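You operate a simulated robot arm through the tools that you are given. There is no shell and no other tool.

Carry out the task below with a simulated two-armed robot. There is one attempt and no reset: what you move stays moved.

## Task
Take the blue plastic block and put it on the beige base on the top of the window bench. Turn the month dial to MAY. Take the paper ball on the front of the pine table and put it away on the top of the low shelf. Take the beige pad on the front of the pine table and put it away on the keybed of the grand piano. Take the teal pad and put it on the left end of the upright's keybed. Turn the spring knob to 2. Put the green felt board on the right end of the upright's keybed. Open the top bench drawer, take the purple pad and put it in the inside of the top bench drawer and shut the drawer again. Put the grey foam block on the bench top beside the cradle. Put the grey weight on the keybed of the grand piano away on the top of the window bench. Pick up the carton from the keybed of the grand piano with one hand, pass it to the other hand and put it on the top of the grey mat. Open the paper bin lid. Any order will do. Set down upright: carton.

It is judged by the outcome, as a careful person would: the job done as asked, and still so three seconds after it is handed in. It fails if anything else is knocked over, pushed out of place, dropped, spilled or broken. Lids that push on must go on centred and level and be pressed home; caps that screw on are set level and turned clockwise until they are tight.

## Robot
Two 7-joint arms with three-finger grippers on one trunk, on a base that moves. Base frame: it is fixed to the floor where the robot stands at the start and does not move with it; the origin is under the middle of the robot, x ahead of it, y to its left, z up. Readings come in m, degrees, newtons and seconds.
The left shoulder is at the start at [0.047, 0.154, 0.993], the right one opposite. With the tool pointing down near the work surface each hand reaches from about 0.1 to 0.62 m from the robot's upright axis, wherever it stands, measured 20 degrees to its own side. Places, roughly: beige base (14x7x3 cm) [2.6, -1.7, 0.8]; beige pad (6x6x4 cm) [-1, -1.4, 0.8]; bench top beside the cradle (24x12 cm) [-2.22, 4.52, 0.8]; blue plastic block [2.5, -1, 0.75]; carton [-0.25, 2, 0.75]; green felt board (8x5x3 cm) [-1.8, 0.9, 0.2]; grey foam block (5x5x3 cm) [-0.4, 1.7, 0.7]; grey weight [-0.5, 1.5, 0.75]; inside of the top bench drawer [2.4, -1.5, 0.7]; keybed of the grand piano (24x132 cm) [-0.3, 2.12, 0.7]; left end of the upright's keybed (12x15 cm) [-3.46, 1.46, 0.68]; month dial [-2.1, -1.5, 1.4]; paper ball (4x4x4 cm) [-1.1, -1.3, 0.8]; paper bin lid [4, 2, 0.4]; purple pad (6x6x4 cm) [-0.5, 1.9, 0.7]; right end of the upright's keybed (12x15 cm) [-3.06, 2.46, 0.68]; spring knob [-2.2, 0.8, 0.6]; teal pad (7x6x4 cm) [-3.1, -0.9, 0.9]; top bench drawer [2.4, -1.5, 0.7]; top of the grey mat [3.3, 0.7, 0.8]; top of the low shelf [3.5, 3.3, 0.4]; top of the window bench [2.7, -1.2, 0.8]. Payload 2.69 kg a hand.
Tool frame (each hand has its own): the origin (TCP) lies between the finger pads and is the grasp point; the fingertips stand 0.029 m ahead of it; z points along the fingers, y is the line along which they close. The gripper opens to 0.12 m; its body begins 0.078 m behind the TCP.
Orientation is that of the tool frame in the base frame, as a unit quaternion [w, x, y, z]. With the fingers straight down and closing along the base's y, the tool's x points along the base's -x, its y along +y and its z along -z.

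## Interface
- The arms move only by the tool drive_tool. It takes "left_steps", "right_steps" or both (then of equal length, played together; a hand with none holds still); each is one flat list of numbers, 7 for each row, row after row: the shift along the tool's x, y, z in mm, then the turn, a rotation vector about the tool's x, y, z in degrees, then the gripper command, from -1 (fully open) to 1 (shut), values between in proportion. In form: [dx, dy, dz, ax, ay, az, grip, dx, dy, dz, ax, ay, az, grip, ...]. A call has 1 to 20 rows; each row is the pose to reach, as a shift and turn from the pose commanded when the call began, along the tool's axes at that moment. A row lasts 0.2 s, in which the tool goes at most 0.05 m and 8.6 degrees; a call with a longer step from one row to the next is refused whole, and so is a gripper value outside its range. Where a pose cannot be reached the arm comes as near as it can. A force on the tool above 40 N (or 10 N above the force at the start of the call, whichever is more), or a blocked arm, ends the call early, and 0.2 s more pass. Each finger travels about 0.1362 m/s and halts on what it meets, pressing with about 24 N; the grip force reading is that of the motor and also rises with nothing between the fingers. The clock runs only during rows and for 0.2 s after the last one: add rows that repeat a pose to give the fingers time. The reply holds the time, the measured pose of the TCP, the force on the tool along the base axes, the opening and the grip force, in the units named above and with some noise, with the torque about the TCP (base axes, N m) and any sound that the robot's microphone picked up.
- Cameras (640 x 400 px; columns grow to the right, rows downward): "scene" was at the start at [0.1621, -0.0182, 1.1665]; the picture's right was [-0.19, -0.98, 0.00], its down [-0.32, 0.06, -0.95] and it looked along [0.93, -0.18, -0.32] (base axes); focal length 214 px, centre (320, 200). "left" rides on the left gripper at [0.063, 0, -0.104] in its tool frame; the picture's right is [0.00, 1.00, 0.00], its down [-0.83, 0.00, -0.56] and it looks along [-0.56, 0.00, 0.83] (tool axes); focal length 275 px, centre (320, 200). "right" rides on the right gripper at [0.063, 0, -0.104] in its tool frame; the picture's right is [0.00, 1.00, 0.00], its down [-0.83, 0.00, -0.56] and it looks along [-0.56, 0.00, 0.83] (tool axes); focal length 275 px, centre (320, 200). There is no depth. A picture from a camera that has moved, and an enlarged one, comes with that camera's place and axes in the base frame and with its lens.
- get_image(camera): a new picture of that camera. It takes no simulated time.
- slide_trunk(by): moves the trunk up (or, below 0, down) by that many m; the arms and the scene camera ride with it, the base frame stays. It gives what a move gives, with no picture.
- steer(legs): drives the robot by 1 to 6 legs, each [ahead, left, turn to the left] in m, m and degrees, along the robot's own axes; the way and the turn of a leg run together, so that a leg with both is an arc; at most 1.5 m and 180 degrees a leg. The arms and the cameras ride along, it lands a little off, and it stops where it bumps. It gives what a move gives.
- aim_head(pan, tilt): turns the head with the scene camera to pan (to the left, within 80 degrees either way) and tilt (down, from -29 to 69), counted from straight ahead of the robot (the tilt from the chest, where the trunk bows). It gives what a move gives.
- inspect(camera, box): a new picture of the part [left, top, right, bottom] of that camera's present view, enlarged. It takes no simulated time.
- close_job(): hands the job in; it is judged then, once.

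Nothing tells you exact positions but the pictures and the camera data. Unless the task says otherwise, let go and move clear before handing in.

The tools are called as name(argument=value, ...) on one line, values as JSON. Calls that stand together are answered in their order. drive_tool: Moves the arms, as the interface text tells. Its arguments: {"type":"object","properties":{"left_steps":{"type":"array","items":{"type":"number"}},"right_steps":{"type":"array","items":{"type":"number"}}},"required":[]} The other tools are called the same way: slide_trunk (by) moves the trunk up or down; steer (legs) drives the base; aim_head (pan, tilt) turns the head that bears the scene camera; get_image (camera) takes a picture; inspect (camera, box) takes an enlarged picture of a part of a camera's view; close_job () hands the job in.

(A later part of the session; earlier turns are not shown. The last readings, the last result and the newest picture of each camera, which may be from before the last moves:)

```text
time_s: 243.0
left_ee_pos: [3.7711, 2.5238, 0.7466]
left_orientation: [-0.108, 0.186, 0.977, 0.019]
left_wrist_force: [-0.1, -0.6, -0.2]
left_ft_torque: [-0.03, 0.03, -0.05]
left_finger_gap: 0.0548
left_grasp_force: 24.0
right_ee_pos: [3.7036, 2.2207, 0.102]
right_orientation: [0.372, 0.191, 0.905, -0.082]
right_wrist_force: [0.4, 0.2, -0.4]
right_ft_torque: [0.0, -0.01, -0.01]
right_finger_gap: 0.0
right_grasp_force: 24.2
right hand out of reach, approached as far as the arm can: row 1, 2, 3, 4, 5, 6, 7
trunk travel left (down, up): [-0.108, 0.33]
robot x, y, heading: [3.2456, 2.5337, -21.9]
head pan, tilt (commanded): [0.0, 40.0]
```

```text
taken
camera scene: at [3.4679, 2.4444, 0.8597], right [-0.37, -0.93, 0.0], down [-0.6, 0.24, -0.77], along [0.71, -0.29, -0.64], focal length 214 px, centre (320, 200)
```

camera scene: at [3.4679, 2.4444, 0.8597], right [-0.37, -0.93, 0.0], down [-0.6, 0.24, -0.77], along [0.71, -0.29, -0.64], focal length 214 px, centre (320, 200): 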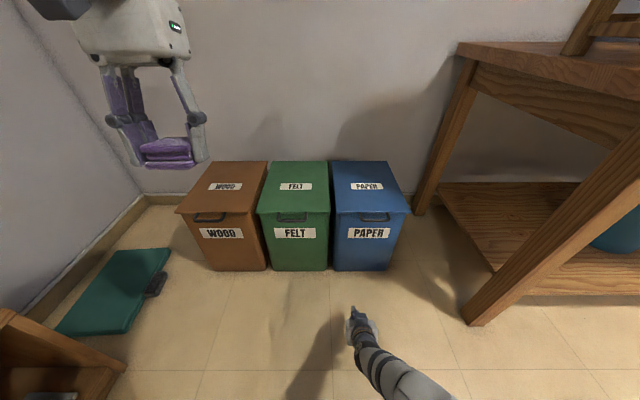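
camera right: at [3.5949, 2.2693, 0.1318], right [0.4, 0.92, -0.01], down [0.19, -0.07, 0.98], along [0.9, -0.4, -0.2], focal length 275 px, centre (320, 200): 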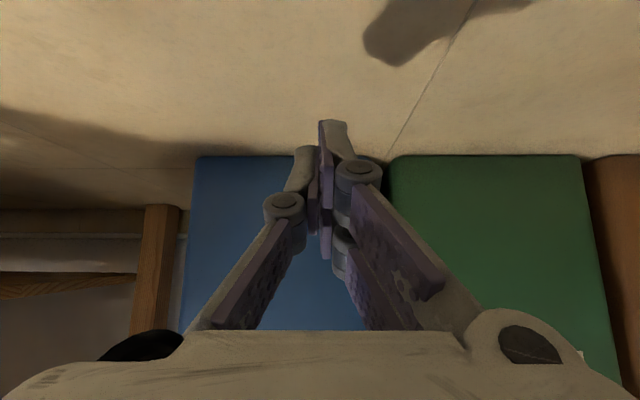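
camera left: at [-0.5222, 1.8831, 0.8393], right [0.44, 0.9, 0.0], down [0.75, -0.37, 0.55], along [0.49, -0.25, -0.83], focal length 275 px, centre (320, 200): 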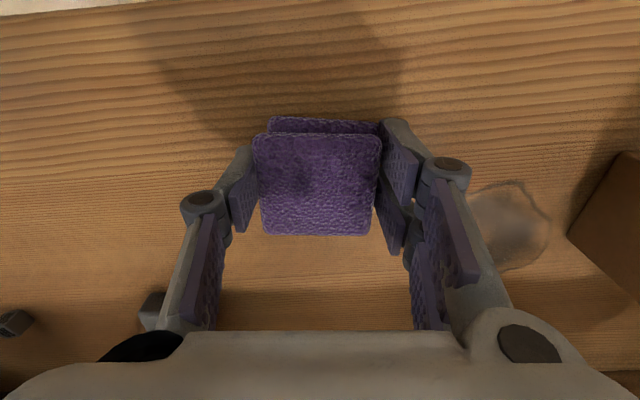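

The arm got stuck near full extension. I'll return the right hand to a natural pointing-down pose with a bent elbow, and then pitch it from there.

drive_tool(right_steps=[-14, 0, -35, 0, 4.5, 0, 1, -28, 0, -70, 0, 9, 0, 1, -42, 0, -106, 0, 13.5, 0, 1, -56, 0, -142, 0, 18, 0, 1, -70, 0, -177, 0, 22.5, 0, 1, -84, 0, -212, 0, 27, 0, 1, -98, 0, -248, 0, 31.5, 0, 1, -112, 0, -283, 0, 36, 0, 1, -126, 0, -319, 0, 40.5, 0, 1, -140, 0, -354, 0, 45, 0, 1, -140, 0, -354, 0, 45, 0, 1])

get_image(camera="scene")

```text
time_s: 245.4
left_ee_pos: [3.771, 2.5233, 0.7471]
left_orientation: [-0.109, 0.185, 0.976, 0.019]
left_wrist_force: [0.2, -0.7, 0.0]
left_ft_torque: [0.01, 0.02, -0.01]
left_finger_gap: 0.0552
left_grasp_force: 23.7
right_ee_pos: [3.8123, 2.314, 0.4196]
right_orientation: [-0.004, 0.207, 0.978, -0.003]
right_wrist_force: [-0.3, 0.5, -0.1]
right_ft_torque: [0.03, 0.02, 0.02]
right_finger_gap: 0.0002
right_grasp_force: 24.0
right hand out of reach, approached as far as the arm can: row 1, 2, 3, 4, 5, 6, 7, 8, 9, 10, 11
trunk travel left (down, up): [-0.108, 0.33]
robot x, y, heading: [3.2475, 2.5354, -22.0]
head pan, tilt (commanded): [0.0, 40.0]
```

```text
taken
camera scene: at [3.4679, 2.4444, 0.8597], right [-0.37, -0.93, 0.0], down [-0.6, 0.24, -0.77], along [0.71, -0.29, -0.64], focal length 214 px, centre (320, 200)
```

scene: 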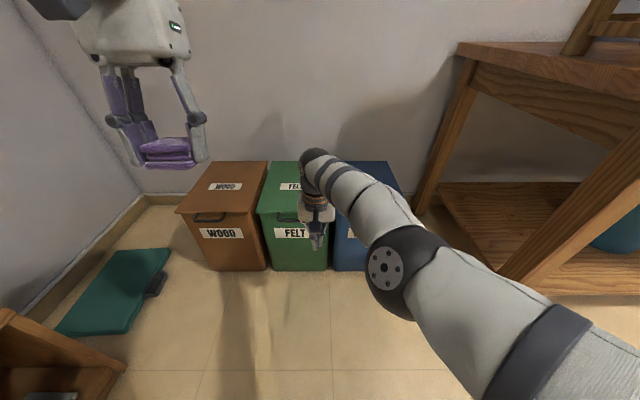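

drive_tool(right_steps=[20, 0, -10, 0, 0, 0, 1, 40, 0, -20, 0, 0, 0, 1, 60, 0, -30, 0, 0, 0, 1, 80, 0, -40, 0, 0, 0, 1])

```text
time_s: 246.4
left_ee_pos: [3.7697, 2.5234, 0.7473]
left_orientation: [-0.108, 0.186, 0.976, 0.019]
left_wrist_force: [-0.1, -0.4, 0.0]
left_ft_torque: [0.04, -0.01, -0.03]
left_finger_gap: 0.0548
left_grasp_force: 23.6
right_ee_pos: [3.8147, 2.3159, 0.4416]
right_orientation: [-0.003, 0.209, 0.978, -0.004]
right_wrist_force: [0.3, -0.1, -0.3]
right_ft_torque: [0.01, 0.0, 0.01]
right_finger_gap: 0.0
right_grasp_force: 24.1
right hand out of reach, approached as far as the arm can: row 1, 2, 3, 4
trunk travel left (down, up): [-0.108, 0.33]
robot x, y, heading: [3.2523, 2.5327, -22.1]
head pan, tilt (commanded): [0.0, 40.0]
```

drive_tool(right_steps=[0, -30, -20, 0, 0, 0, 1, 0, -60, -40, 0, 0, 0, 1, 0, -90, -60, 0, 0, 0, 1, 0, -120, -80, 0, 0, 0, 1, 0, -150, -100, 0, 0, 0, 1])

get_image(camera="scene")

```text
time_s: 247.6
left_ee_pos: [3.7695, 2.5238, 0.7472]
left_orientation: [-0.108, 0.186, 0.976, 0.019]
left_wrist_force: [0.3, 0.0, -0.5]
left_ft_torque: [0.01, -0.01, 0.03]
left_finger_gap: 0.055
left_grasp_force: 23.4
right_ee_pos: [3.8099, 2.1816, 0.5381]
right_orientation: [-0.003, 0.205, 0.979, -0.003]
right_wrist_force: [0.3, -0.5, -0.2]
right_ft_torque: [0.04, -0.01, 0.01]
right_finger_gap: 0.0
right_grasp_force: 23.6
right hand out of reach, approached as far as the arm can: row 1, 2, 3, 4, 5
trunk travel left (down, up): [-0.108, 0.33]
robot x, y, heading: [3.2477, 2.5337, -22.1]
head pan, tilt (commanded): [0.0, 40.0]
```

```text
taken
camera scene: at [3.468, 2.4446, 0.8597], right [-0.37, -0.93, 0.0], down [-0.6, 0.24, -0.77], along [0.71, -0.29, -0.64], focal length 214 px, centre (320, 200)
```

scene: 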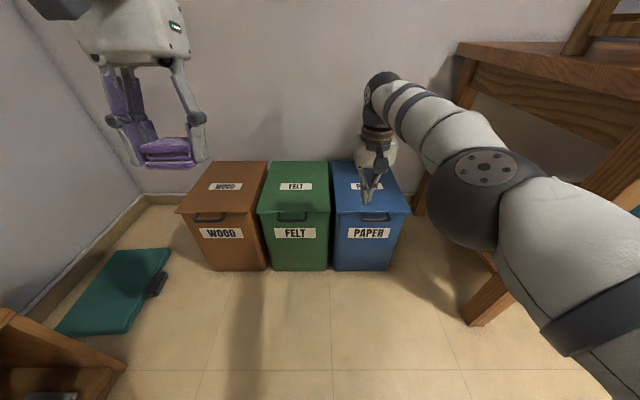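

drive_tool(right_steps=[25, -5, -20, 0, 0, 0, 1, 50, -10, -40, 0, 0, 0, 1, 75, -15, -60, 0, 0, 0, 1, 100, -20, -80, 0, 0, 0, 1, 125, -25, -100, 0, 0, 0, 1, 150, -30, -120, 0, 0, 0, 1])

get_image(camera="scene")

```text
time_s: 249.0
left_ee_pos: [3.7709, 2.5238, 0.7474]
left_orientation: [-0.108, 0.186, 0.977, 0.019]
left_wrist_force: [-0.1, 0.3, -1.1]
left_ft_torque: [-0.01, 0.01, -0.01]
left_finger_gap: 0.055
left_grasp_force: 24.4
right_ee_pos: [3.785, 2.1977, 0.6894]
right_orientation: [-0.004, 0.206, 0.979, -0.003]
right_wrist_force: [0.6, 0.4, 0.3]
right_ft_torque: [-0.04, -0.03, 0.02]
right_finger_gap: 0.0
right_grasp_force: 23.9
right hand out of reach, approached as far as the arm can: row 1, 2, 3, 4, 5, 6
trunk travel left (down, up): [-0.108, 0.33]
robot x, y, heading: [3.2456, 2.5347, -21.8]
head pan, tilt (commanded): [0.0, 40.0]
```

```text
taken
camera scene: at [3.4678, 2.4445, 0.8597], right [-0.37, -0.93, 0.0], down [-0.6, 0.24, -0.77], along [0.71, -0.29, -0.64], focal length 214 px, centre (320, 200)
```

scene: 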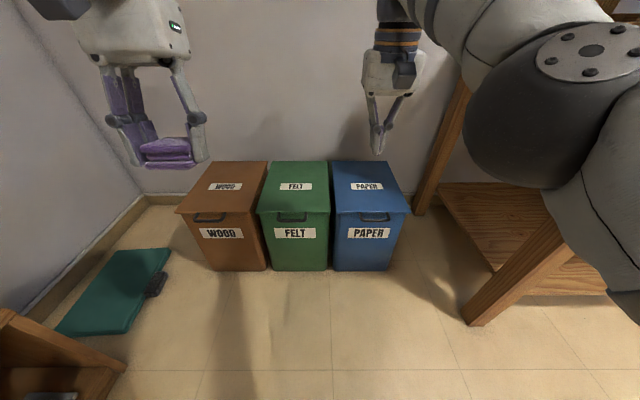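

drive_tool(right_steps=[20, 0, 10, 0, 0, 0, 1, 40, 0, 20, 0, 0, 0, 1, 60, 0, 30, 0, 0, 0, 1, 80, 0, 40, 0, 0, 0, 1, 100, 0, 50, 0, 0, 0, 1, 120, 0, 60, 0, 0, 0, 1, 140, 0, 70, 0, 0, 0, 1, 160, 0, 80, 0, 0, 0, 1, 180, 0, 90, 0, 0, 0, 1, 200, 0, 100, 0, 0, 0, 1, 200, 0, 100, 0, 0, 0, 1, 200, 0, 100, 0, 0, 0, 1])

get_image(camera="scene")

```text
time_s: 251.6
left_ee_pos: [3.7711, 2.5236, 0.7467]
left_orientation: [-0.108, 0.186, 0.976, 0.019]
left_wrist_force: [-0.2, -0.6, -0.4]
left_ft_torque: [0.02, 0.04, 0.02]
left_finger_gap: 0.0554
left_grasp_force: 24.0
right_ee_pos: [3.8069, 2.2551, 0.6333]
right_orientation: [-0.003, 0.207, 0.978, -0.003]
right_wrist_force: [0.3, 0.4, -0.6]
right_ft_torque: [-0.02, -0.02, -0.01]
right_finger_gap: 0.0
right_grasp_force: 23.6
right hand out of reach, approached as far as the arm can: row 1, 2, 3, 4, 5, 6, 7, 8, 9, 10, 11, 12
trunk travel left (down, up): [-0.108, 0.33]
robot x, y, heading: [3.2467, 2.5317, -22.0]
head pan, tilt (commanded): [0.0, 40.0]
```

```text
taken
camera scene: at [3.4679, 2.4444, 0.8597], right [-0.37, -0.93, 0.0], down [-0.6, 0.24, -0.77], along [0.71, -0.29, -0.64], focal length 214 px, centre (320, 200)
```

scene: 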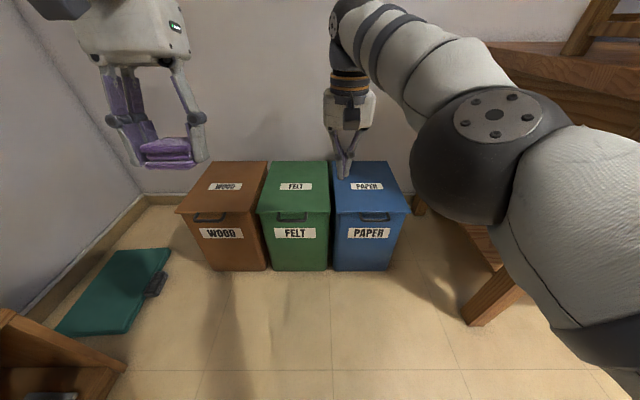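

The arm is in an awkward elbow configuration. I'll repeat what worked at the dial: bring the hand to a horizontal pose high above the shoulder, then rotate it down to recover the natural configuration.

drive_tool(right_steps=[0, -9, -25, 0, -8.18, 0, 1, 0, -18, -50, 0, -16.36, 0, 1, 0, -27, -75, 0, -24.5, 0, 1, 0, -36, -100, 0, -32.7, 0, 1, 0, -45, -125, 0, -40.9, 0, 1, 0, -54, -150, 0, -49.1, 0, 1, 0, -63, -175, 0, -57.3, 0, 1, 0, -72, -200, 0, -65.4, 0, 1, 0, -81, -225, 0, -73.6, 0, 1, 0, -90, -250, 0, -81.8, 0, 1, 0, -99, -275, 0, -90, 0, 1, 0, -99, -275, 0, -90, 0, 1])

get_image(camera="scene")

```text
time_s: 254.2
left_ee_pos: [3.7707, 2.5235, 0.7468]
left_orientation: [-0.108, 0.187, 0.976, 0.018]
left_wrist_force: [-0.1, -0.3, -0.6]
left_ft_torque: [0.0, -0.01, 0.01]
left_finger_gap: 0.0553
left_grasp_force: 24.2
right_ee_pos: [3.9511, 2.1977, 1.0091]
right_orientation: [0.691, 0.146, 0.692, -0.149]
right_wrist_force: [0.5, 0.4, -0.1]
right_ft_torque: [0.03, 0.01, -0.02]
right_finger_gap: 0.0001
right_grasp_force: 23.7
right hand out of reach, approached as far as the arm can: row 1, 2, 3, 4, 5, 6, 7, 8, 9, 10, 11, 12
trunk travel left (down, up): [-0.108, 0.33]
robot x, y, heading: [3.2474, 2.5332, -22.1]
head pan, tilt (commanded): [0.0, 40.0]
```

```text
taken
camera scene: at [3.4677, 2.4446, 0.8598], right [-0.37, -0.93, 0.0], down [-0.6, 0.24, -0.77], along [0.71, -0.29, -0.64], focal length 214 px, centre (320, 200)
```

scene: 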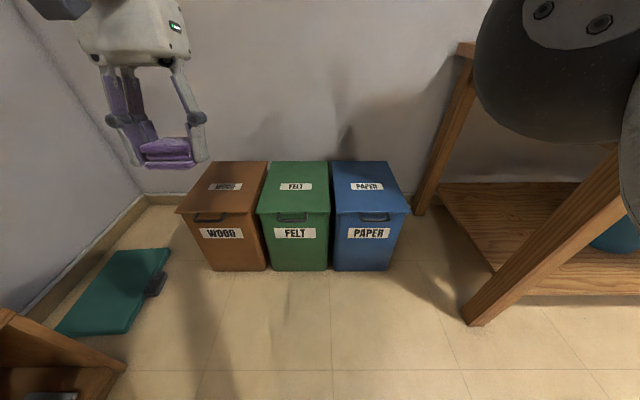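

drive_tool(right_steps=[0, 20, -20, 0, 0, 0, 1, 0, 40, -40, 0, 0, 0, 1, 0, 60, -60, 0, 0, 0, 1, 0, 80, -80, 0, 0, 0, 1, 0, 100, -100, 0, 0, 0, 1, 0, 120, -120, 0, 0, 0, 1, 0, 120, -140, 0, 0, 0, 1, 0, 120, -160, 0, 0, 0, 1])

get_image(camera="scene")

```text
time_s: 256.0
left_ee_pos: [3.7699, 2.5237, 0.7466]
left_orientation: [-0.108, 0.185, 0.977, 0.018]
left_wrist_force: [-0.5, -0.9, 0.2]
left_ft_torque: [-0.02, -0.02, 0.0]
left_finger_gap: 0.0554
left_grasp_force: 24.1
right_ee_pos: [3.8593, 2.3687, 1.014]
right_orientation: [0.691, 0.146, 0.693, -0.149]
right_wrist_force: [0.2, 0.1, -0.6]
right_ft_torque: [0.01, 0.0, 0.01]
right_finger_gap: 0.0
right_grasp_force: 23.8
right hand out of reach, approached as far as the arm can: row 1, 2, 3, 4
trunk travel left (down, up): [-0.108, 0.33]
robot x, y, heading: [3.2442, 2.5303, -21.9]
head pan, tilt (commanded): [0.0, 40.0]
```

```text
taken
camera scene: at [3.4678, 2.4443, 0.8597], right [-0.37, -0.93, 0.0], down [-0.6, 0.24, -0.77], along [0.71, -0.29, -0.64], focal length 214 px, centre (320, 200)
```

scene: 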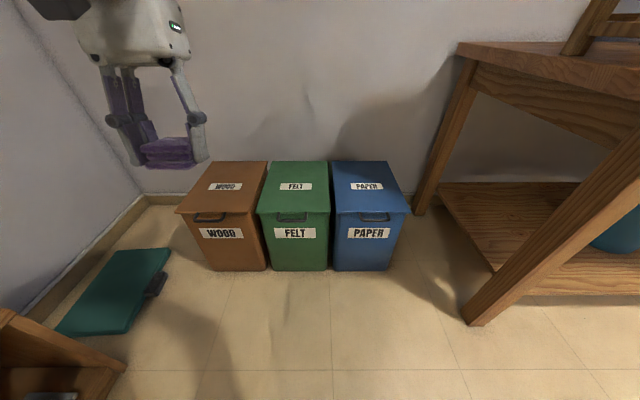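

The arm is free again. I'll retract in this pose and move back to my right side.

drive_tool(right_steps=[0, -15, -25, 0, 0, 0, 1, 0, -30, -50, 0, 0, 0, 1, 0, -45, -75, 0, 0, 0, 1, 0, -60, -100, 0, 0, 0, 1, 0, -80, -120, 0, 0, 0, 1, 0, -100, -140, 0, 0, 0, 1, 0, -120, -155, 0, 0, 0, 1, 0, -140, -165, 0, 0, 0, 1, 0, -160, -170, 0, 0, 0, 1, 0, -180, -170, 0, 0, 0, 1])

get_image(camera="scene")

```text
time_s: 258.2
left_ee_pos: [3.7695, 2.5241, 0.7475]
left_orientation: [-0.108, 0.186, 0.976, 0.019]
left_wrist_force: [0.6, 0.2, -0.3]
left_ft_torque: [-0.01, 0.02, -0.02]
left_finger_gap: 0.0551
left_grasp_force: 23.9
right_ee_pos: [3.6338, 2.2697, 1.011]
right_orientation: [0.687, 0.145, 0.696, -0.15]
right_wrist_force: [-0.2, 0.5, 0.2]
right_ft_torque: [-0.01, 0.0, -0.02]
right_finger_gap: 0.0
right_grasp_force: 24.0
trunk travel left (down, up): [-0.108, 0.33]
robot x, y, heading: [3.2492, 2.5352, -21.8]
head pan, tilt (commanded): [0.0, 40.0]
```

```text
taken
camera scene: at [3.4587, 2.4274, 0.937], right [-0.57, -0.82, 0.0], down [0.13, -0.09, -0.99], along [0.81, -0.57, 0.15], focal length 214 px, centre (320, 200)
```

scene: 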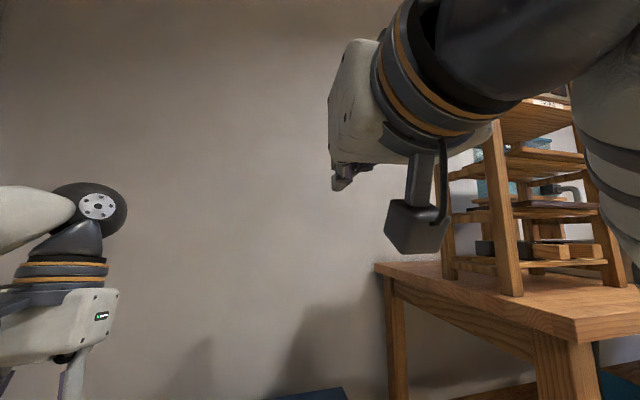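

My hand pushed the head a little. I'll move the hand right, away from the head, and rotate it to point down, then re-aim the head.

drive_tool(right_steps=[0, -30, 10, 0, 0, 0, 1, 0, -60, 15, 0, 0, 0, 1, 10, -80, 10, 0, 8.18, 0, 1, 20, -95, 5, 0, 16.36, 0, 1, 35, -105, 0, 0, 24.5, 0, 1, 50, -110, -5, 0, 32.7, 0, 1, 65, -115, -10, 0, 40.9, 0, 1, 80, -115, -15, 0, 49.1, 0, 1, 95, -115, -20, 0, 57.3, 0, 1, 110, -115, -25, 0, 65.4, 0, 1, 125, -115, -30, 0, 73.6, 0, 1, 140, -115, -35, 0, 81.8, 0, 1, 150, -115, -40, 0, 90, 0, 1])

aim_head(pan=-10, tilt=40)

get_image(camera="scene")

```text
time_s: 261.0
left_ee_pos: [3.7707, 2.5232, 0.7466]
left_orientation: [-0.108, 0.186, 0.976, 0.019]
left_wrist_force: [-0.1, 0.4, -0.9]
left_ft_torque: [-0.01, -0.01, 0.0]
left_finger_gap: 0.0553
left_grasp_force: 24.1
right_ee_pos: [3.5656, 2.2044, 0.7838]
right_orientation: [-0.004, 0.207, 0.978, -0.001]
right_wrist_force: [0.6, 0.0, 0.0]
right_ft_torque: [-0.01, 0.01, -0.01]
right_finger_gap: 0.0
right_grasp_force: 24.2
right hand out of reach, approached as far as the arm can: row 5, 6, 7, 8, 9, 10, 11, 12, 13
trunk travel left (down, up): [-0.108, 0.33]
robot x, y, heading: [3.2495, 2.5323, -22.3]
head pan, tilt (commanded): [0.0, 40.0]
```

```text
time_s: 261.7
left_ee_pos: [3.7707, 2.5234, 0.7475]
left_orientation: [-0.108, 0.186, 0.976, 0.019]
left_wrist_force: [-0.9, 0.4, -1.3]
left_ft_torque: [-0.01, 0.01, -0.02]
left_finger_gap: 0.055
left_grasp_force: 24.4
right_ee_pos: [3.5659, 2.2047, 0.7828]
right_orientation: [-0.002, 0.207, 0.978, -0.003]
right_wrist_force: [-0.3, -0.5, 0.6]
right_ft_torque: [0.02, 0.04, 0.01]
right_finger_gap: 0.0002
right_grasp_force: 24.2
trunk travel left (down, up): [-0.108, 0.33]
robot x, y, heading: [3.2492, 2.5336, -21.9]
head pan, tilt (commanded): [-10.0, 40.0]
```

```text
taken
camera scene: at [3.4612, 2.4312, 0.8597], right [-0.53, -0.85, 0.0], down [-0.55, 0.34, -0.77], along [0.65, -0.41, -0.64], focal length 214 px, centre (320, 200)
```

scene: 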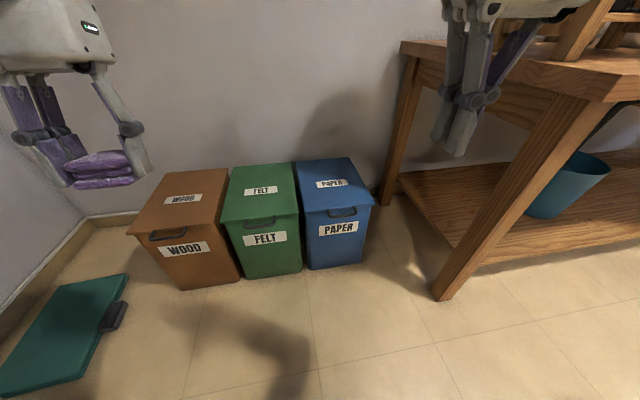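

drive_tool(right_steps=[0, 0, -20, 0, 0, 0, 1, 0, 0, -40, 0, 0, 0, 1, 10, 0, -60, 0, 0, 0, 1, 20, 0, -80, 0, 0, 0, 1, 30, 0, -100, 0, 0, 0, 1])

drive_tool(right_steps=[0, 0, 30, 0, 0, 0, 1, 0, 0, 60, 0, 0, 0, 1, 0, 0, 90, 0, 0, 0, 1, 0, 0, 120, 0, 0, 0, 1, 0, 0, 150, 0, 0, 0, 1, 0, 0, 180, 0, 0, 0, 1])

```text
time_s: 262.9
left_ee_pos: [3.7713, 2.5232, 0.7469]
left_orientation: [-0.108, 0.185, 0.977, 0.019]
left_wrist_force: [-0.5, 0.0, -0.7]
left_ft_torque: [0.01, -0.03, -0.01]
left_finger_gap: 0.0552
left_grasp_force: 24.3
right_ee_pos: [3.5584, 2.2412, 0.7923]
right_orientation: [-0.002, 0.208, 0.978, -0.003]
right_wrist_force: [0.0, 0.3, -0.4]
right_ft_torque: [-0.01, 0.01, -0.01]
right_finger_gap: 0.0
right_grasp_force: 24.0
right hand out of reach, approached as far as the arm can: row 1, 2, 3, 4, 5
trunk travel left (down, up): [-0.108, 0.33]
robot x, y, heading: [3.2481, 2.5328, -21.9]
head pan, tilt (commanded): [-10.0, 40.0]
```

```text
time_s: 264.3
left_ee_pos: [3.771, 2.5232, 0.7479]
left_orientation: [-0.108, 0.186, 0.976, 0.019]
left_wrist_force: [-0.2, 0.0, 0.0]
left_ft_torque: [0.0, 0.02, -0.02]
left_finger_gap: 0.0551
left_grasp_force: 24.5
right_ee_pos: [3.5597, 2.2396, 0.6122]
right_orientation: [-0.002, 0.207, 0.978, -0.002]
right_wrist_force: [-0.6, 0.2, -0.4]
right_ft_torque: [0.03, 0.0, -0.02]
right_finger_gap: 0.0001
right_grasp_force: 24.1
trunk travel left (down, up): [-0.108, 0.33]
robot x, y, heading: [3.2456, 2.5307, -21.7]
head pan, tilt (commanded): [-10.0, 40.0]
```

The right arm is behaving normally again. Now I'll pitch it 45° forward gradually at a moderate height.

drive_tool(right_steps=[-5, 0, 20, 0, -7.5, 0, 1, -10, 0, 40, 0, -15, 0, 1, -15, -5, 60, 0, -22.5, 0, 1, -20, -10, 80, 0, -30, 0, 1, -25, -15, 100, 0, -37.5, 0, 1, -30, -20, 120, 0, -45, 0, 1, -30, -25, 140, 0, -45, 0, 1])

get_image(camera="right")

get_image(camera="scene")

```text
time_s: 265.9
left_ee_pos: [3.7699, 2.523, 0.7472]
left_orientation: [-0.108, 0.186, 0.977, 0.019]
left_wrist_force: [-0.5, -0.8, -0.7]
left_ft_torque: [0.0, 0.03, 0.01]
left_finger_gap: 0.0552
left_grasp_force: 24.0
right_ee_pos: [3.5977, 2.2009, 0.4584]
right_orientation: [0.373, 0.191, 0.904, -0.082]
right_wrist_force: [0.4, -0.6, 0.6]
right_ft_torque: [0.03, 0.0, 0.01]
right_finger_gap: 0.0
right_grasp_force: 23.8
right hand out of reach, approached as far as the arm can: row 4, 5, 6, 7
trunk travel left (down, up): [-0.108, 0.33]
robot x, y, heading: [3.2453, 2.5332, -22.1]
head pan, tilt (commanded): [-10.0, 40.0]
```

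```text
taken
camera right: at [3.4892, 2.2494, 0.4876], right [0.4, 0.92, -0.01], down [0.18, -0.07, 0.98], along [0.9, -0.4, -0.2], focal length 275 px, centre (320, 200)
```

right: 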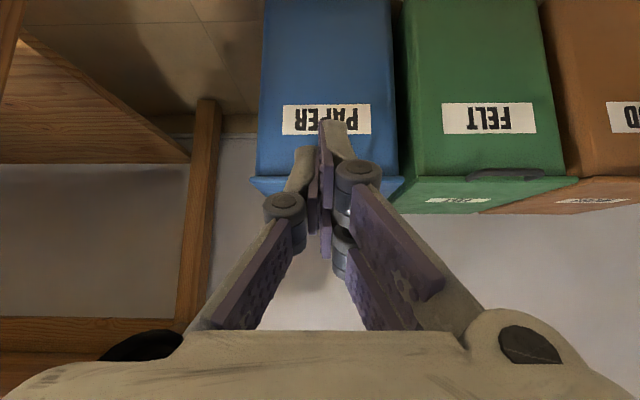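

```text
taken
camera scene: at [3.4612, 2.4312, 0.8597], right [-0.53, -0.85, 0.0], down [-0.55, 0.34, -0.77], along [0.65, -0.41, -0.64], focal length 214 px, centre (320, 200)
```

scene: 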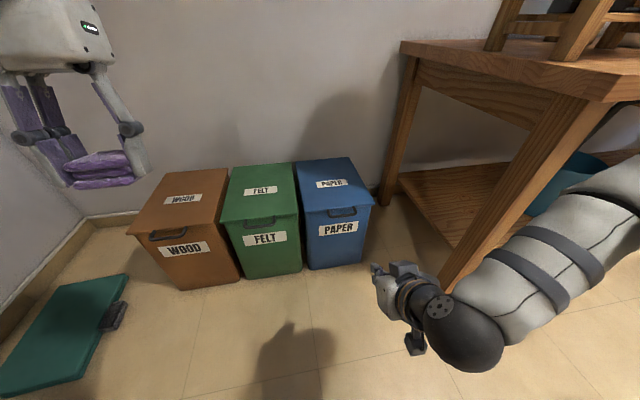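

The hand is pitched 45° and aligned laterally with the paper handle. I'll lower it below the handle and drive the base 0.2 m forward, then look.

drive_tool(right_steps=[21, 0, 21, 0, 0, 0, 1, 42, 0, 42, 0, 0, 0, 1, 63, 0, 63, 0, 0, 0, 1, 85, 0, 85, 0, 0, 0, 1, 92, 0, 92, 0, 0, 0, 1])

steer(legs=[[0.18, 0, 0]])

get_image(camera="right")

get_image(camera="scene")

```text
time_s: 267.1
left_ee_pos: [3.771, 2.5237, 0.7477]
left_orientation: [-0.109, 0.187, 0.976, 0.019]
left_wrist_force: [0.7, 0.3, -0.5]
left_ft_torque: [0.0, -0.01, -0.01]
left_finger_gap: 0.055
left_grasp_force: 24.3
right_ee_pos: [3.6064, 2.2205, 0.3325]
right_orientation: [0.37, 0.193, 0.904, -0.088]
right_wrist_force: [-0.4, -0.1, 0.0]
right_ft_torque: [-0.01, 0.0, -0.01]
right_finger_gap: 0.0
right_grasp_force: 24.7
right hand out of reach, approached as far as the arm can: row 1, 2, 3, 4, 5
trunk travel left (down, up): [-0.108, 0.33]
robot x, y, heading: [3.2484, 2.533, -22.0]
head pan, tilt (commanded): [-10.0, 40.0]
```

```text
time_s: 268.6
left_ee_pos: [3.9352, 2.4589, 0.7472]
left_orientation: [-0.108, 0.184, 0.977, 0.019]
left_wrist_force: [-0.6, -0.3, -1.0]
left_ft_torque: [0.03, -0.02, -0.01]
left_finger_gap: 0.0551
left_grasp_force: 24.0
right_ee_pos: [3.7736, 2.1545, 0.3317]
right_orientation: [0.37, 0.191, 0.905, -0.087]
right_wrist_force: [-0.6, 0.5, 1.1]
right_ft_torque: [-0.01, 0.01, 0.01]
right_finger_gap: 0.0
right_grasp_force: 24.9
trunk travel left (down, up): [-0.108, 0.33]
robot x, y, heading: [3.4113, 2.4681, -21.8]
head pan, tilt (commanded): [-10.0, 40.0]
```

```text
taken
camera right: at [3.6653, 2.2048, 0.3622], right [0.41, 0.91, -0.02], down [0.19, -0.06, 0.98], along [0.89, -0.4, -0.2], focal length 275 px, centre (320, 200)
```

right: 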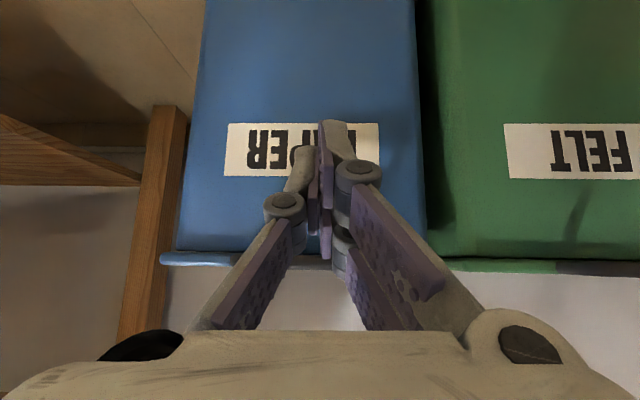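

```text
taken
camera scene: at [3.6263, 2.3656, 0.8597], right [-0.53, -0.85, 0.0], down [-0.55, 0.34, -0.77], along [0.65, -0.4, -0.64], focal length 214 px, centre (320, 200)
```

scene: 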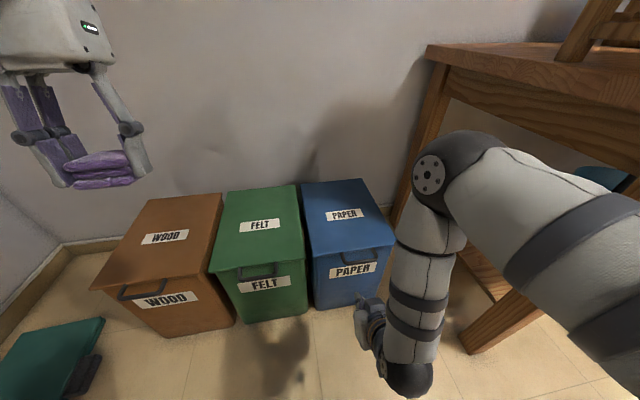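

drive_tool(right_steps=[-10, -8, 10, 0, 0, 0, 1, -20, -16, 20, 0, 0, 0, 1, -30, -24, 30, 0, 0, 0, 1, -40, -24, 40, 0, 0, 0, 1, -50, -24, 50, 0, 0, 0, 1])

get_image(camera="right")

inspect(camera="scene", box=[280, 160, 440, 340])

```text
time_s: 269.8
left_ee_pos: [3.9346, 2.4588, 0.7466]
left_orientation: [-0.107, 0.185, 0.977, 0.019]
left_wrist_force: [0.4, -0.3, -0.5]
left_ft_torque: [0.0, 0.0, -0.03]
left_finger_gap: 0.055
left_grasp_force: 24.4
right_ee_pos: [3.8346, 2.1195, 0.3344]
right_orientation: [0.368, 0.193, 0.905, -0.093]
right_wrist_force: [0.2, 0.5, -1.3]
right_ft_torque: [0.05, -0.02, 0.02]
right_finger_gap: 0.0
right_grasp_force: 23.7
right hand out of reach, approached as far as the arm can: row 1, 2, 3, 4, 5
trunk travel left (down, up): [-0.108, 0.33]
robot x, y, heading: [3.4134, 2.4662, -21.8]
head pan, tilt (commanded): [-10.0, 40.0]
```

```text
taken
camera right: at [3.7284, 2.1689, 0.3641], right [0.42, 0.91, -0.03], down [0.2, -0.06, 0.98], along [0.89, -0.41, -0.2], focal length 275 px, centre (320, 200)
```

right: 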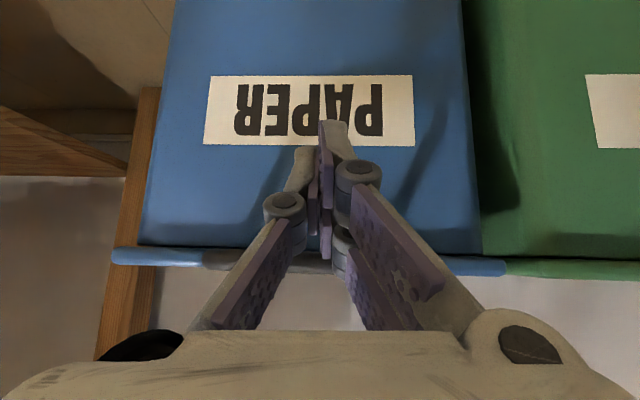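

```text
2.22 times, centred on (360, 250) of scene
camera zoom: at [3.6263, 2.3656, 0.8597], right [-0.53, -0.85, 0.0], down [-0.55, 0.34, -0.77], along [0.65, -0.4, -0.64], focal length 477 px, centre (231, 89)
```

zoom: 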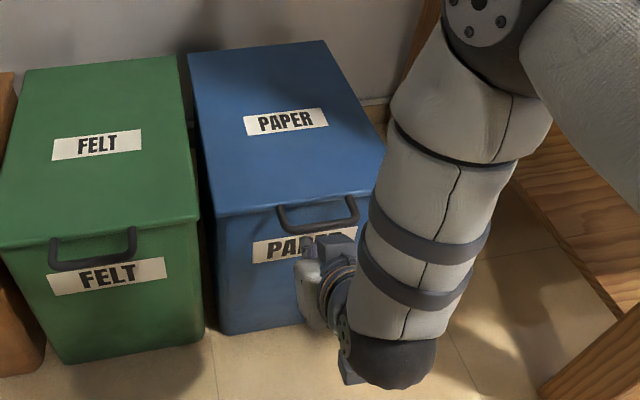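

The fingertips are now just under the handle bar. I'll raise the hand 45 mm to catch it and check the lid's response.

drive_tool(right_steps=[-7, -4, -7, 0, 0, 0, 1, -14, -8, -14, 0, 0, 0, 1, -21, -12, -21, 0, 0, 0, 1, -28, -12, -28, 0, 0, 0, 1, -34, -12, -34, 0, 0, 0, 1])

get_image(camera="right")

inspect(camera="scene", box=[280, 160, 440, 340])

```text
time_s: 271.0
left_ee_pos: [3.9354, 2.4579, 0.7464]
left_orientation: [-0.108, 0.185, 0.977, 0.019]
left_wrist_force: [0.6, 0.7, -0.1]
left_ft_torque: [-0.01, -0.02, 0.0]
left_finger_gap: 0.0551
left_grasp_force: 23.8
right_ee_pos: [3.8292, 2.1081, 0.3839]
right_orientation: [0.37, 0.191, 0.905, -0.088]
right_wrist_force: [-3.5, 0.1, -1.1]
right_ft_torque: [-0.04, 0.03, 0.0]
right_finger_gap: 0.0
right_grasp_force: 23.9
right hand out of reach, approached as far as the arm can: row 1, 2, 3, 4
trunk travel left (down, up): [-0.108, 0.33]
robot x, y, heading: [3.413, 2.4656, -21.8]
head pan, tilt (commanded): [-10.0, 40.0]
```

```text
taken
camera right: at [3.7226, 2.1577, 0.413], right [0.41, 0.91, -0.02], down [0.19, -0.06, 0.98], along [0.89, -0.4, -0.2], focal length 275 px, centre (320, 200)
```

right: 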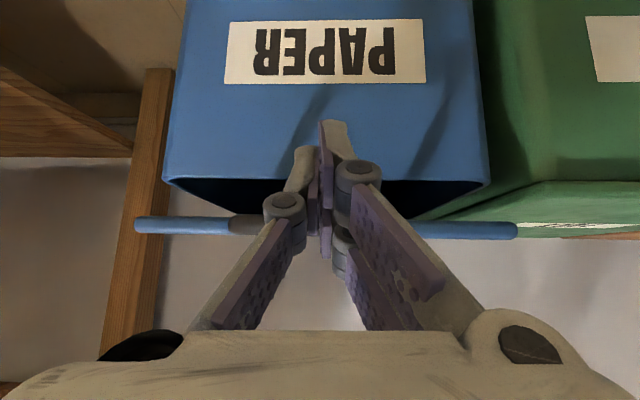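

```text
2.22 times, centred on (360, 250) of scene
camera zoom: at [3.6261, 2.3656, 0.8597], right [-0.53, -0.85, 0.0], down [-0.55, 0.34, -0.77], along [0.65, -0.4, -0.64], focal length 477 px, centre (231, 89)
```

zoom: 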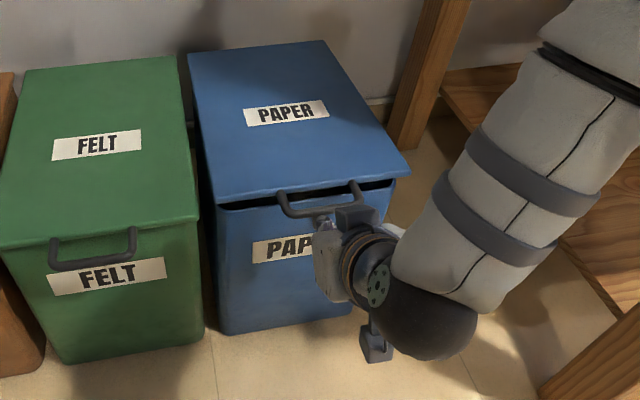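

The lid is opening. I'll continue lifting along the lid's arc to about 35°.

drive_tool(right_steps=[-20, 0, -8, 0, 0, 0, 1, -40, 0, -16, 0, 0, 0, 1, -61, 0, -28, 0, 0, 0, 1, -82, 0, -40, 0, 0, 0, 1, -105, 0, -49, 0, 0, 0, 1, -127, 0, -57, 0, 0, 0, 1, -149, 0, -60, 0, 0, 0, 1, -171, 0, -62, 0, 0, 0, 1])

get_image(camera="right")

get_image(camera="scene")

```text
time_s: 272.8
left_ee_pos: [3.9356, 2.4592, 0.7467]
left_orientation: [-0.108, 0.184, 0.977, 0.019]
left_wrist_force: [-0.5, -0.7, -1.5]
left_ft_torque: [0.01, 0.01, -0.02]
left_finger_gap: 0.0549
left_grasp_force: 24.5
right_ee_pos: [3.9021, 2.0778, 0.5473]
right_orientation: [0.37, 0.191, 0.905, -0.088]
right_wrist_force: [-2.0, 0.2, -0.7]
right_ft_torque: [-0.04, -0.01, -0.01]
right_finger_gap: 0.0001
right_grasp_force: 23.7
trunk travel left (down, up): [-0.108, 0.33]
robot x, y, heading: [3.4167, 2.4674, -22.0]
head pan, tilt (commanded): [-10.0, 40.0]
```

```text
taken
camera right: at [3.7946, 2.1285, 0.5781], right [0.41, 0.91, -0.02], down [0.19, -0.06, 0.98], along [0.89, -0.4, -0.2], focal length 275 px, centre (320, 200)
```

right: 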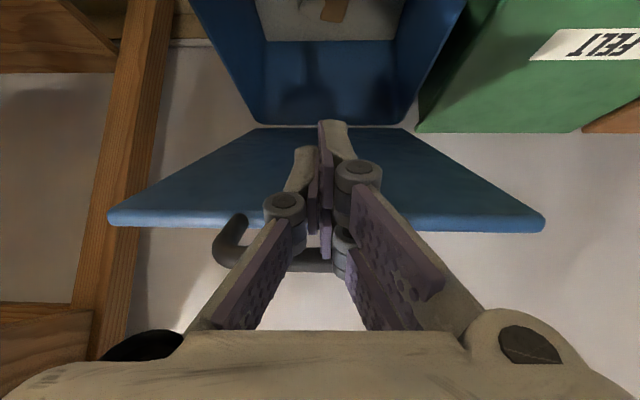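

```text
taken
camera scene: at [3.6262, 2.3656, 0.8597], right [-0.53, -0.85, 0.0], down [-0.55, 0.34, -0.77], along [0.65, -0.4, -0.64], focal length 214 px, centre (320, 200)
```

scene: 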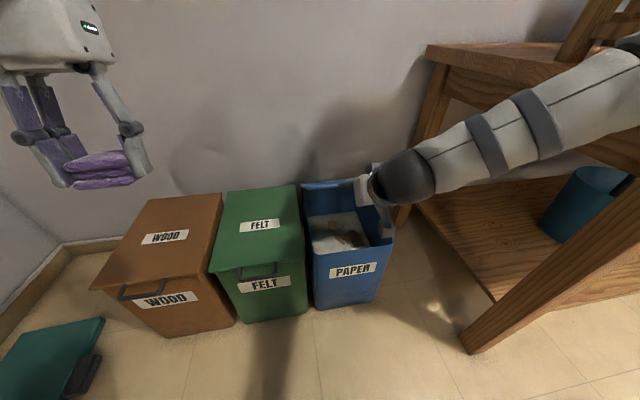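

drive_tool(right_steps=[-31, 0, -1, 0, 0, 0, 1, -62, 0, -2, 0, 0, 0, 1, -93, 0, -3, 0, 0, 0, 1, -125, 0, 4, 0, 0, 0, 1, -157, 0, 11, 0, 0, 0, 1, -187, 0, 23, 0, 0, 0, 1, -217, 0, 36, 0, 0, 0, 1, -217, 0, 36, 0, 0, 0, 1])

get_image(camera="right")

get_image(camera="scene")

```text
time_s: 274.6
left_ee_pos: [3.9356, 2.4588, 0.7464]
left_orientation: [-0.108, 0.185, 0.977, 0.019]
left_wrist_force: [0.3, -0.6, 0.1]
left_ft_torque: [0.0, 0.01, 0.02]
left_finger_gap: 0.0552
left_grasp_force: 23.8
right_ee_pos: [4.0675, 2.0064, 0.6736]
right_orientation: [0.37, 0.192, 0.905, -0.089]
right_wrist_force: [-1.4, 0.2, 0.3]
right_ft_torque: [-0.01, -0.01, -0.01]
right_finger_gap: 0.0
right_grasp_force: 23.6
trunk travel left (down, up): [-0.108, 0.33]
robot x, y, heading: [3.4116, 2.4648, -21.8]
head pan, tilt (commanded): [-10.0, 40.0]
```

```text
taken
camera right: at [3.9598, 2.0571, 0.703], right [0.41, 0.91, -0.02], down [0.19, -0.06, 0.98], along [0.89, -0.4, -0.2], focal length 275 px, centre (320, 200)
```

right: 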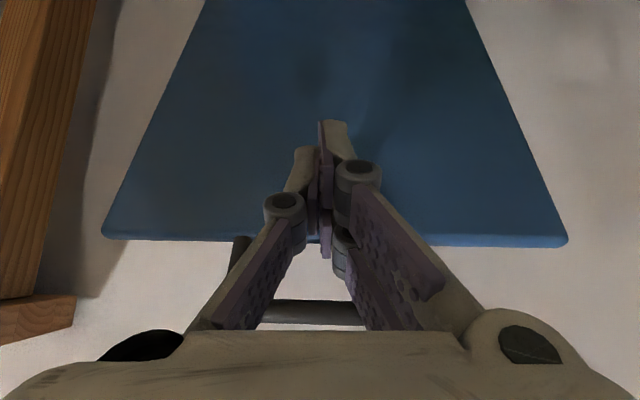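

```text
taken
camera scene: at [3.6262, 2.3656, 0.8597], right [-0.53, -0.85, 0.0], down [-0.55, 0.34, -0.77], along [0.65, -0.4, -0.64], focal length 214 px, centre (320, 200)
```

scene: 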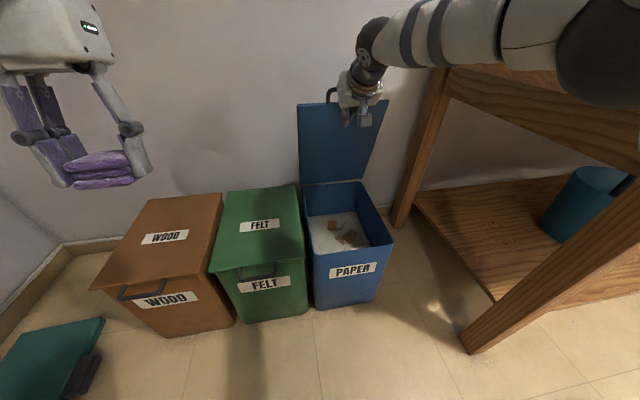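

The lid stands at about 75°. I'll drive the base forward a little so the hand pushes it past vertical.

steer(legs=[[0.07, 0, 0]])

get_image(camera="scene")

get_image(camera="right")

```text
time_s: 275.6
left_ee_pos: [3.9994, 2.433, 0.7457]
left_orientation: [-0.109, 0.184, 0.977, 0.02]
left_wrist_force: [-0.3, -0.1, -0.3]
left_ft_torque: [-0.02, 0.01, -0.01]
left_finger_gap: 0.0552
left_grasp_force: 24.5
right_ee_pos: [4.1328, 1.9813, 0.673]
right_orientation: [0.37, 0.191, 0.905, -0.088]
right_wrist_force: [0.8, 0.7, -0.5]
right_ft_torque: [0.05, -0.04, -0.02]
right_finger_gap: 0.0
right_grasp_force: 23.7
trunk travel left (down, up): [-0.108, 0.33]
robot x, y, heading: [3.4754, 2.4437, -21.5]
head pan, tilt (commanded): [-10.0, 40.0]
```

```text
taken
camera scene: at [3.691, 2.3401, 0.8596], right [-0.53, -0.85, 0.0], down [-0.55, 0.34, -0.77], along [0.65, -0.4, -0.64], focal length 214 px, centre (320, 200)
```

scene: 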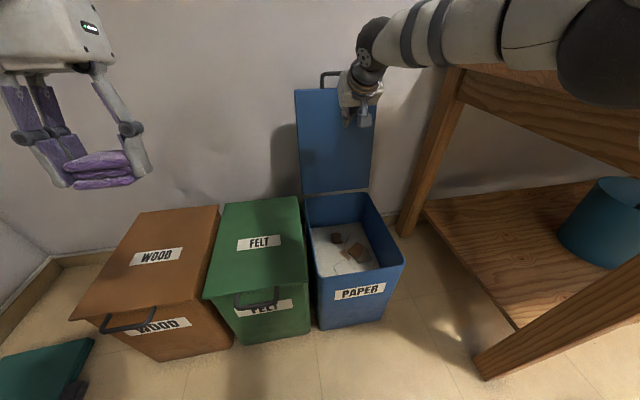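

```text
taken
camera right: at [4.0247, 2.0318, 0.7028], right [0.41, 0.91, -0.02], down [0.19, -0.06, 0.98], along [0.89, -0.4, -0.2], focal length 275 px, centre (320, 200)
```

right: 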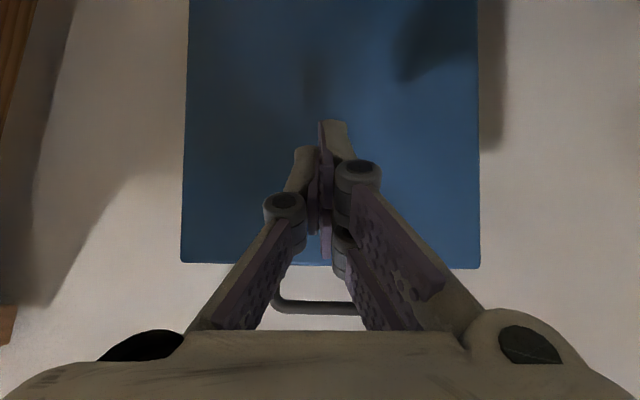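

The lid looks past vertical and the hand feels no load. I'll back off and see whether it stays open.

steer(legs=[[-0.2, 0, 0]])

get_image(camera="scene")

```text
time_s: 277.2
left_ee_pos: [3.8131, 2.5079, 0.7466]
left_orientation: [-0.108, 0.184, 0.977, 0.018]
left_wrist_force: [0.5, 0.4, -1.0]
left_ft_torque: [0.0, 0.01, -0.02]
left_finger_gap: 0.0551
left_grasp_force: 23.8
right_ee_pos: [3.9457, 2.0561, 0.6719]
right_orientation: [0.371, 0.19, 0.905, -0.088]
right_wrist_force: [0.5, 0.3, -0.1]
right_ft_torque: [0.02, -0.03, 0.04]
right_finger_gap: 0.0
right_grasp_force: 23.6
trunk travel left (down, up): [-0.108, 0.33]
robot x, y, heading: [3.2886, 2.5158, -21.6]
head pan, tilt (commanded): [-10.0, 40.0]
```

```text
taken
camera scene: at [3.5042, 2.4146, 0.8597], right [-0.53, -0.85, 0.0], down [-0.55, 0.34, -0.77], along [0.65, -0.4, -0.64], focal length 214 px, centre (320, 200)
```

scene: 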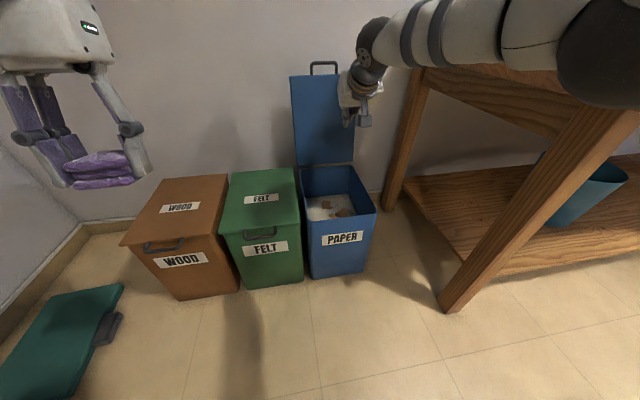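

The lid stays open. Now I'll retract the right hand to the carry pose and raise the trunk.

drive_tool(right_steps=[16, -4, -34, 0, 4.5, 0, 0.5, 33, -8, -69, 0, 9, 0, 0, 49, -12, -104, 0, 13.5, 0, -0.5, 65, -16, -138, 0, 18, 0, -0.5, 82, -20, -173, 0, 22.5, 0, -0.5, 98, -24, -207, 0, 27, 0, -0.5, 114, -28, -242, 0, 31.5, 0, -0.5, 130, -32, -277, 0, 36, 0, -0.5, 147, -36, -311, 0, 40.5, 0, -0.5, 163, -40, -346, 0, 45, 0, -0.5])

slide_trunk(by=0.255)

get_image(camera="scene")

```text
time_s: 279.4
left_ee_pos: [3.8128, 2.5079, 0.7468]
left_orientation: [-0.108, 0.184, 0.977, 0.019]
left_wrist_force: [0.0, -0.3, 0.0]
left_ft_torque: [-0.02, -0.01, 0.0]
left_finger_gap: 0.0552
left_grasp_force: 24.0
right_ee_pos: [3.6094, 2.178, 0.7782]
right_orientation: [-0.004, 0.21, 0.978, -0.008]
right_wrist_force: [0.0, -0.2, 0.9]
right_ft_torque: [0.02, 0.0, -0.01]
right_finger_gap: 0.0901
right_grasp_force: 0.1
right hand out of reach, approached as far as the arm can: row 10
trunk travel left (down, up): [-0.108, 0.33]
robot x, y, heading: [3.2893, 2.5166, -22.0]
head pan, tilt (commanded): [-10.0, 40.0]
```

```text
time_s: 282.1
left_ee_pos: [3.8134, 2.5085, 1.0019]
left_orientation: [-0.108, 0.183, 0.977, 0.019]
left_wrist_force: [0.5, 0.2, -1.4]
left_ft_torque: [0.03, 0.01, -0.01]
left_finger_gap: 0.0549
left_grasp_force: 24.2
right_ee_pos: [3.6111, 2.178, 1.0304]
right_orientation: [-0.004, 0.209, 0.978, -0.008]
right_wrist_force: [0.0, -0.5, 0.0]
right_ft_torque: [0.02, 0.0, 0.0]
right_finger_gap: 0.0899
right_grasp_force: 0.1
trunk travel left (down, up): [-0.363, 0.075]
robot x, y, heading: [3.2929, 2.5158, -21.8]
head pan, tilt (commanded): [-10.0, 40.0]
```

```text
taken
camera scene: at [3.4289, 2.4445, 1.1329], right [-0.53, -0.85, 0.0], down [-0.55, 0.34, -0.77], along [0.65, -0.4, -0.64], focal length 214 px, centre (320, 200)
```

scene: 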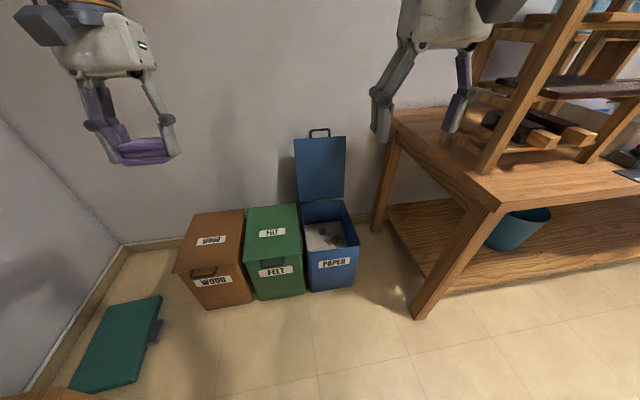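

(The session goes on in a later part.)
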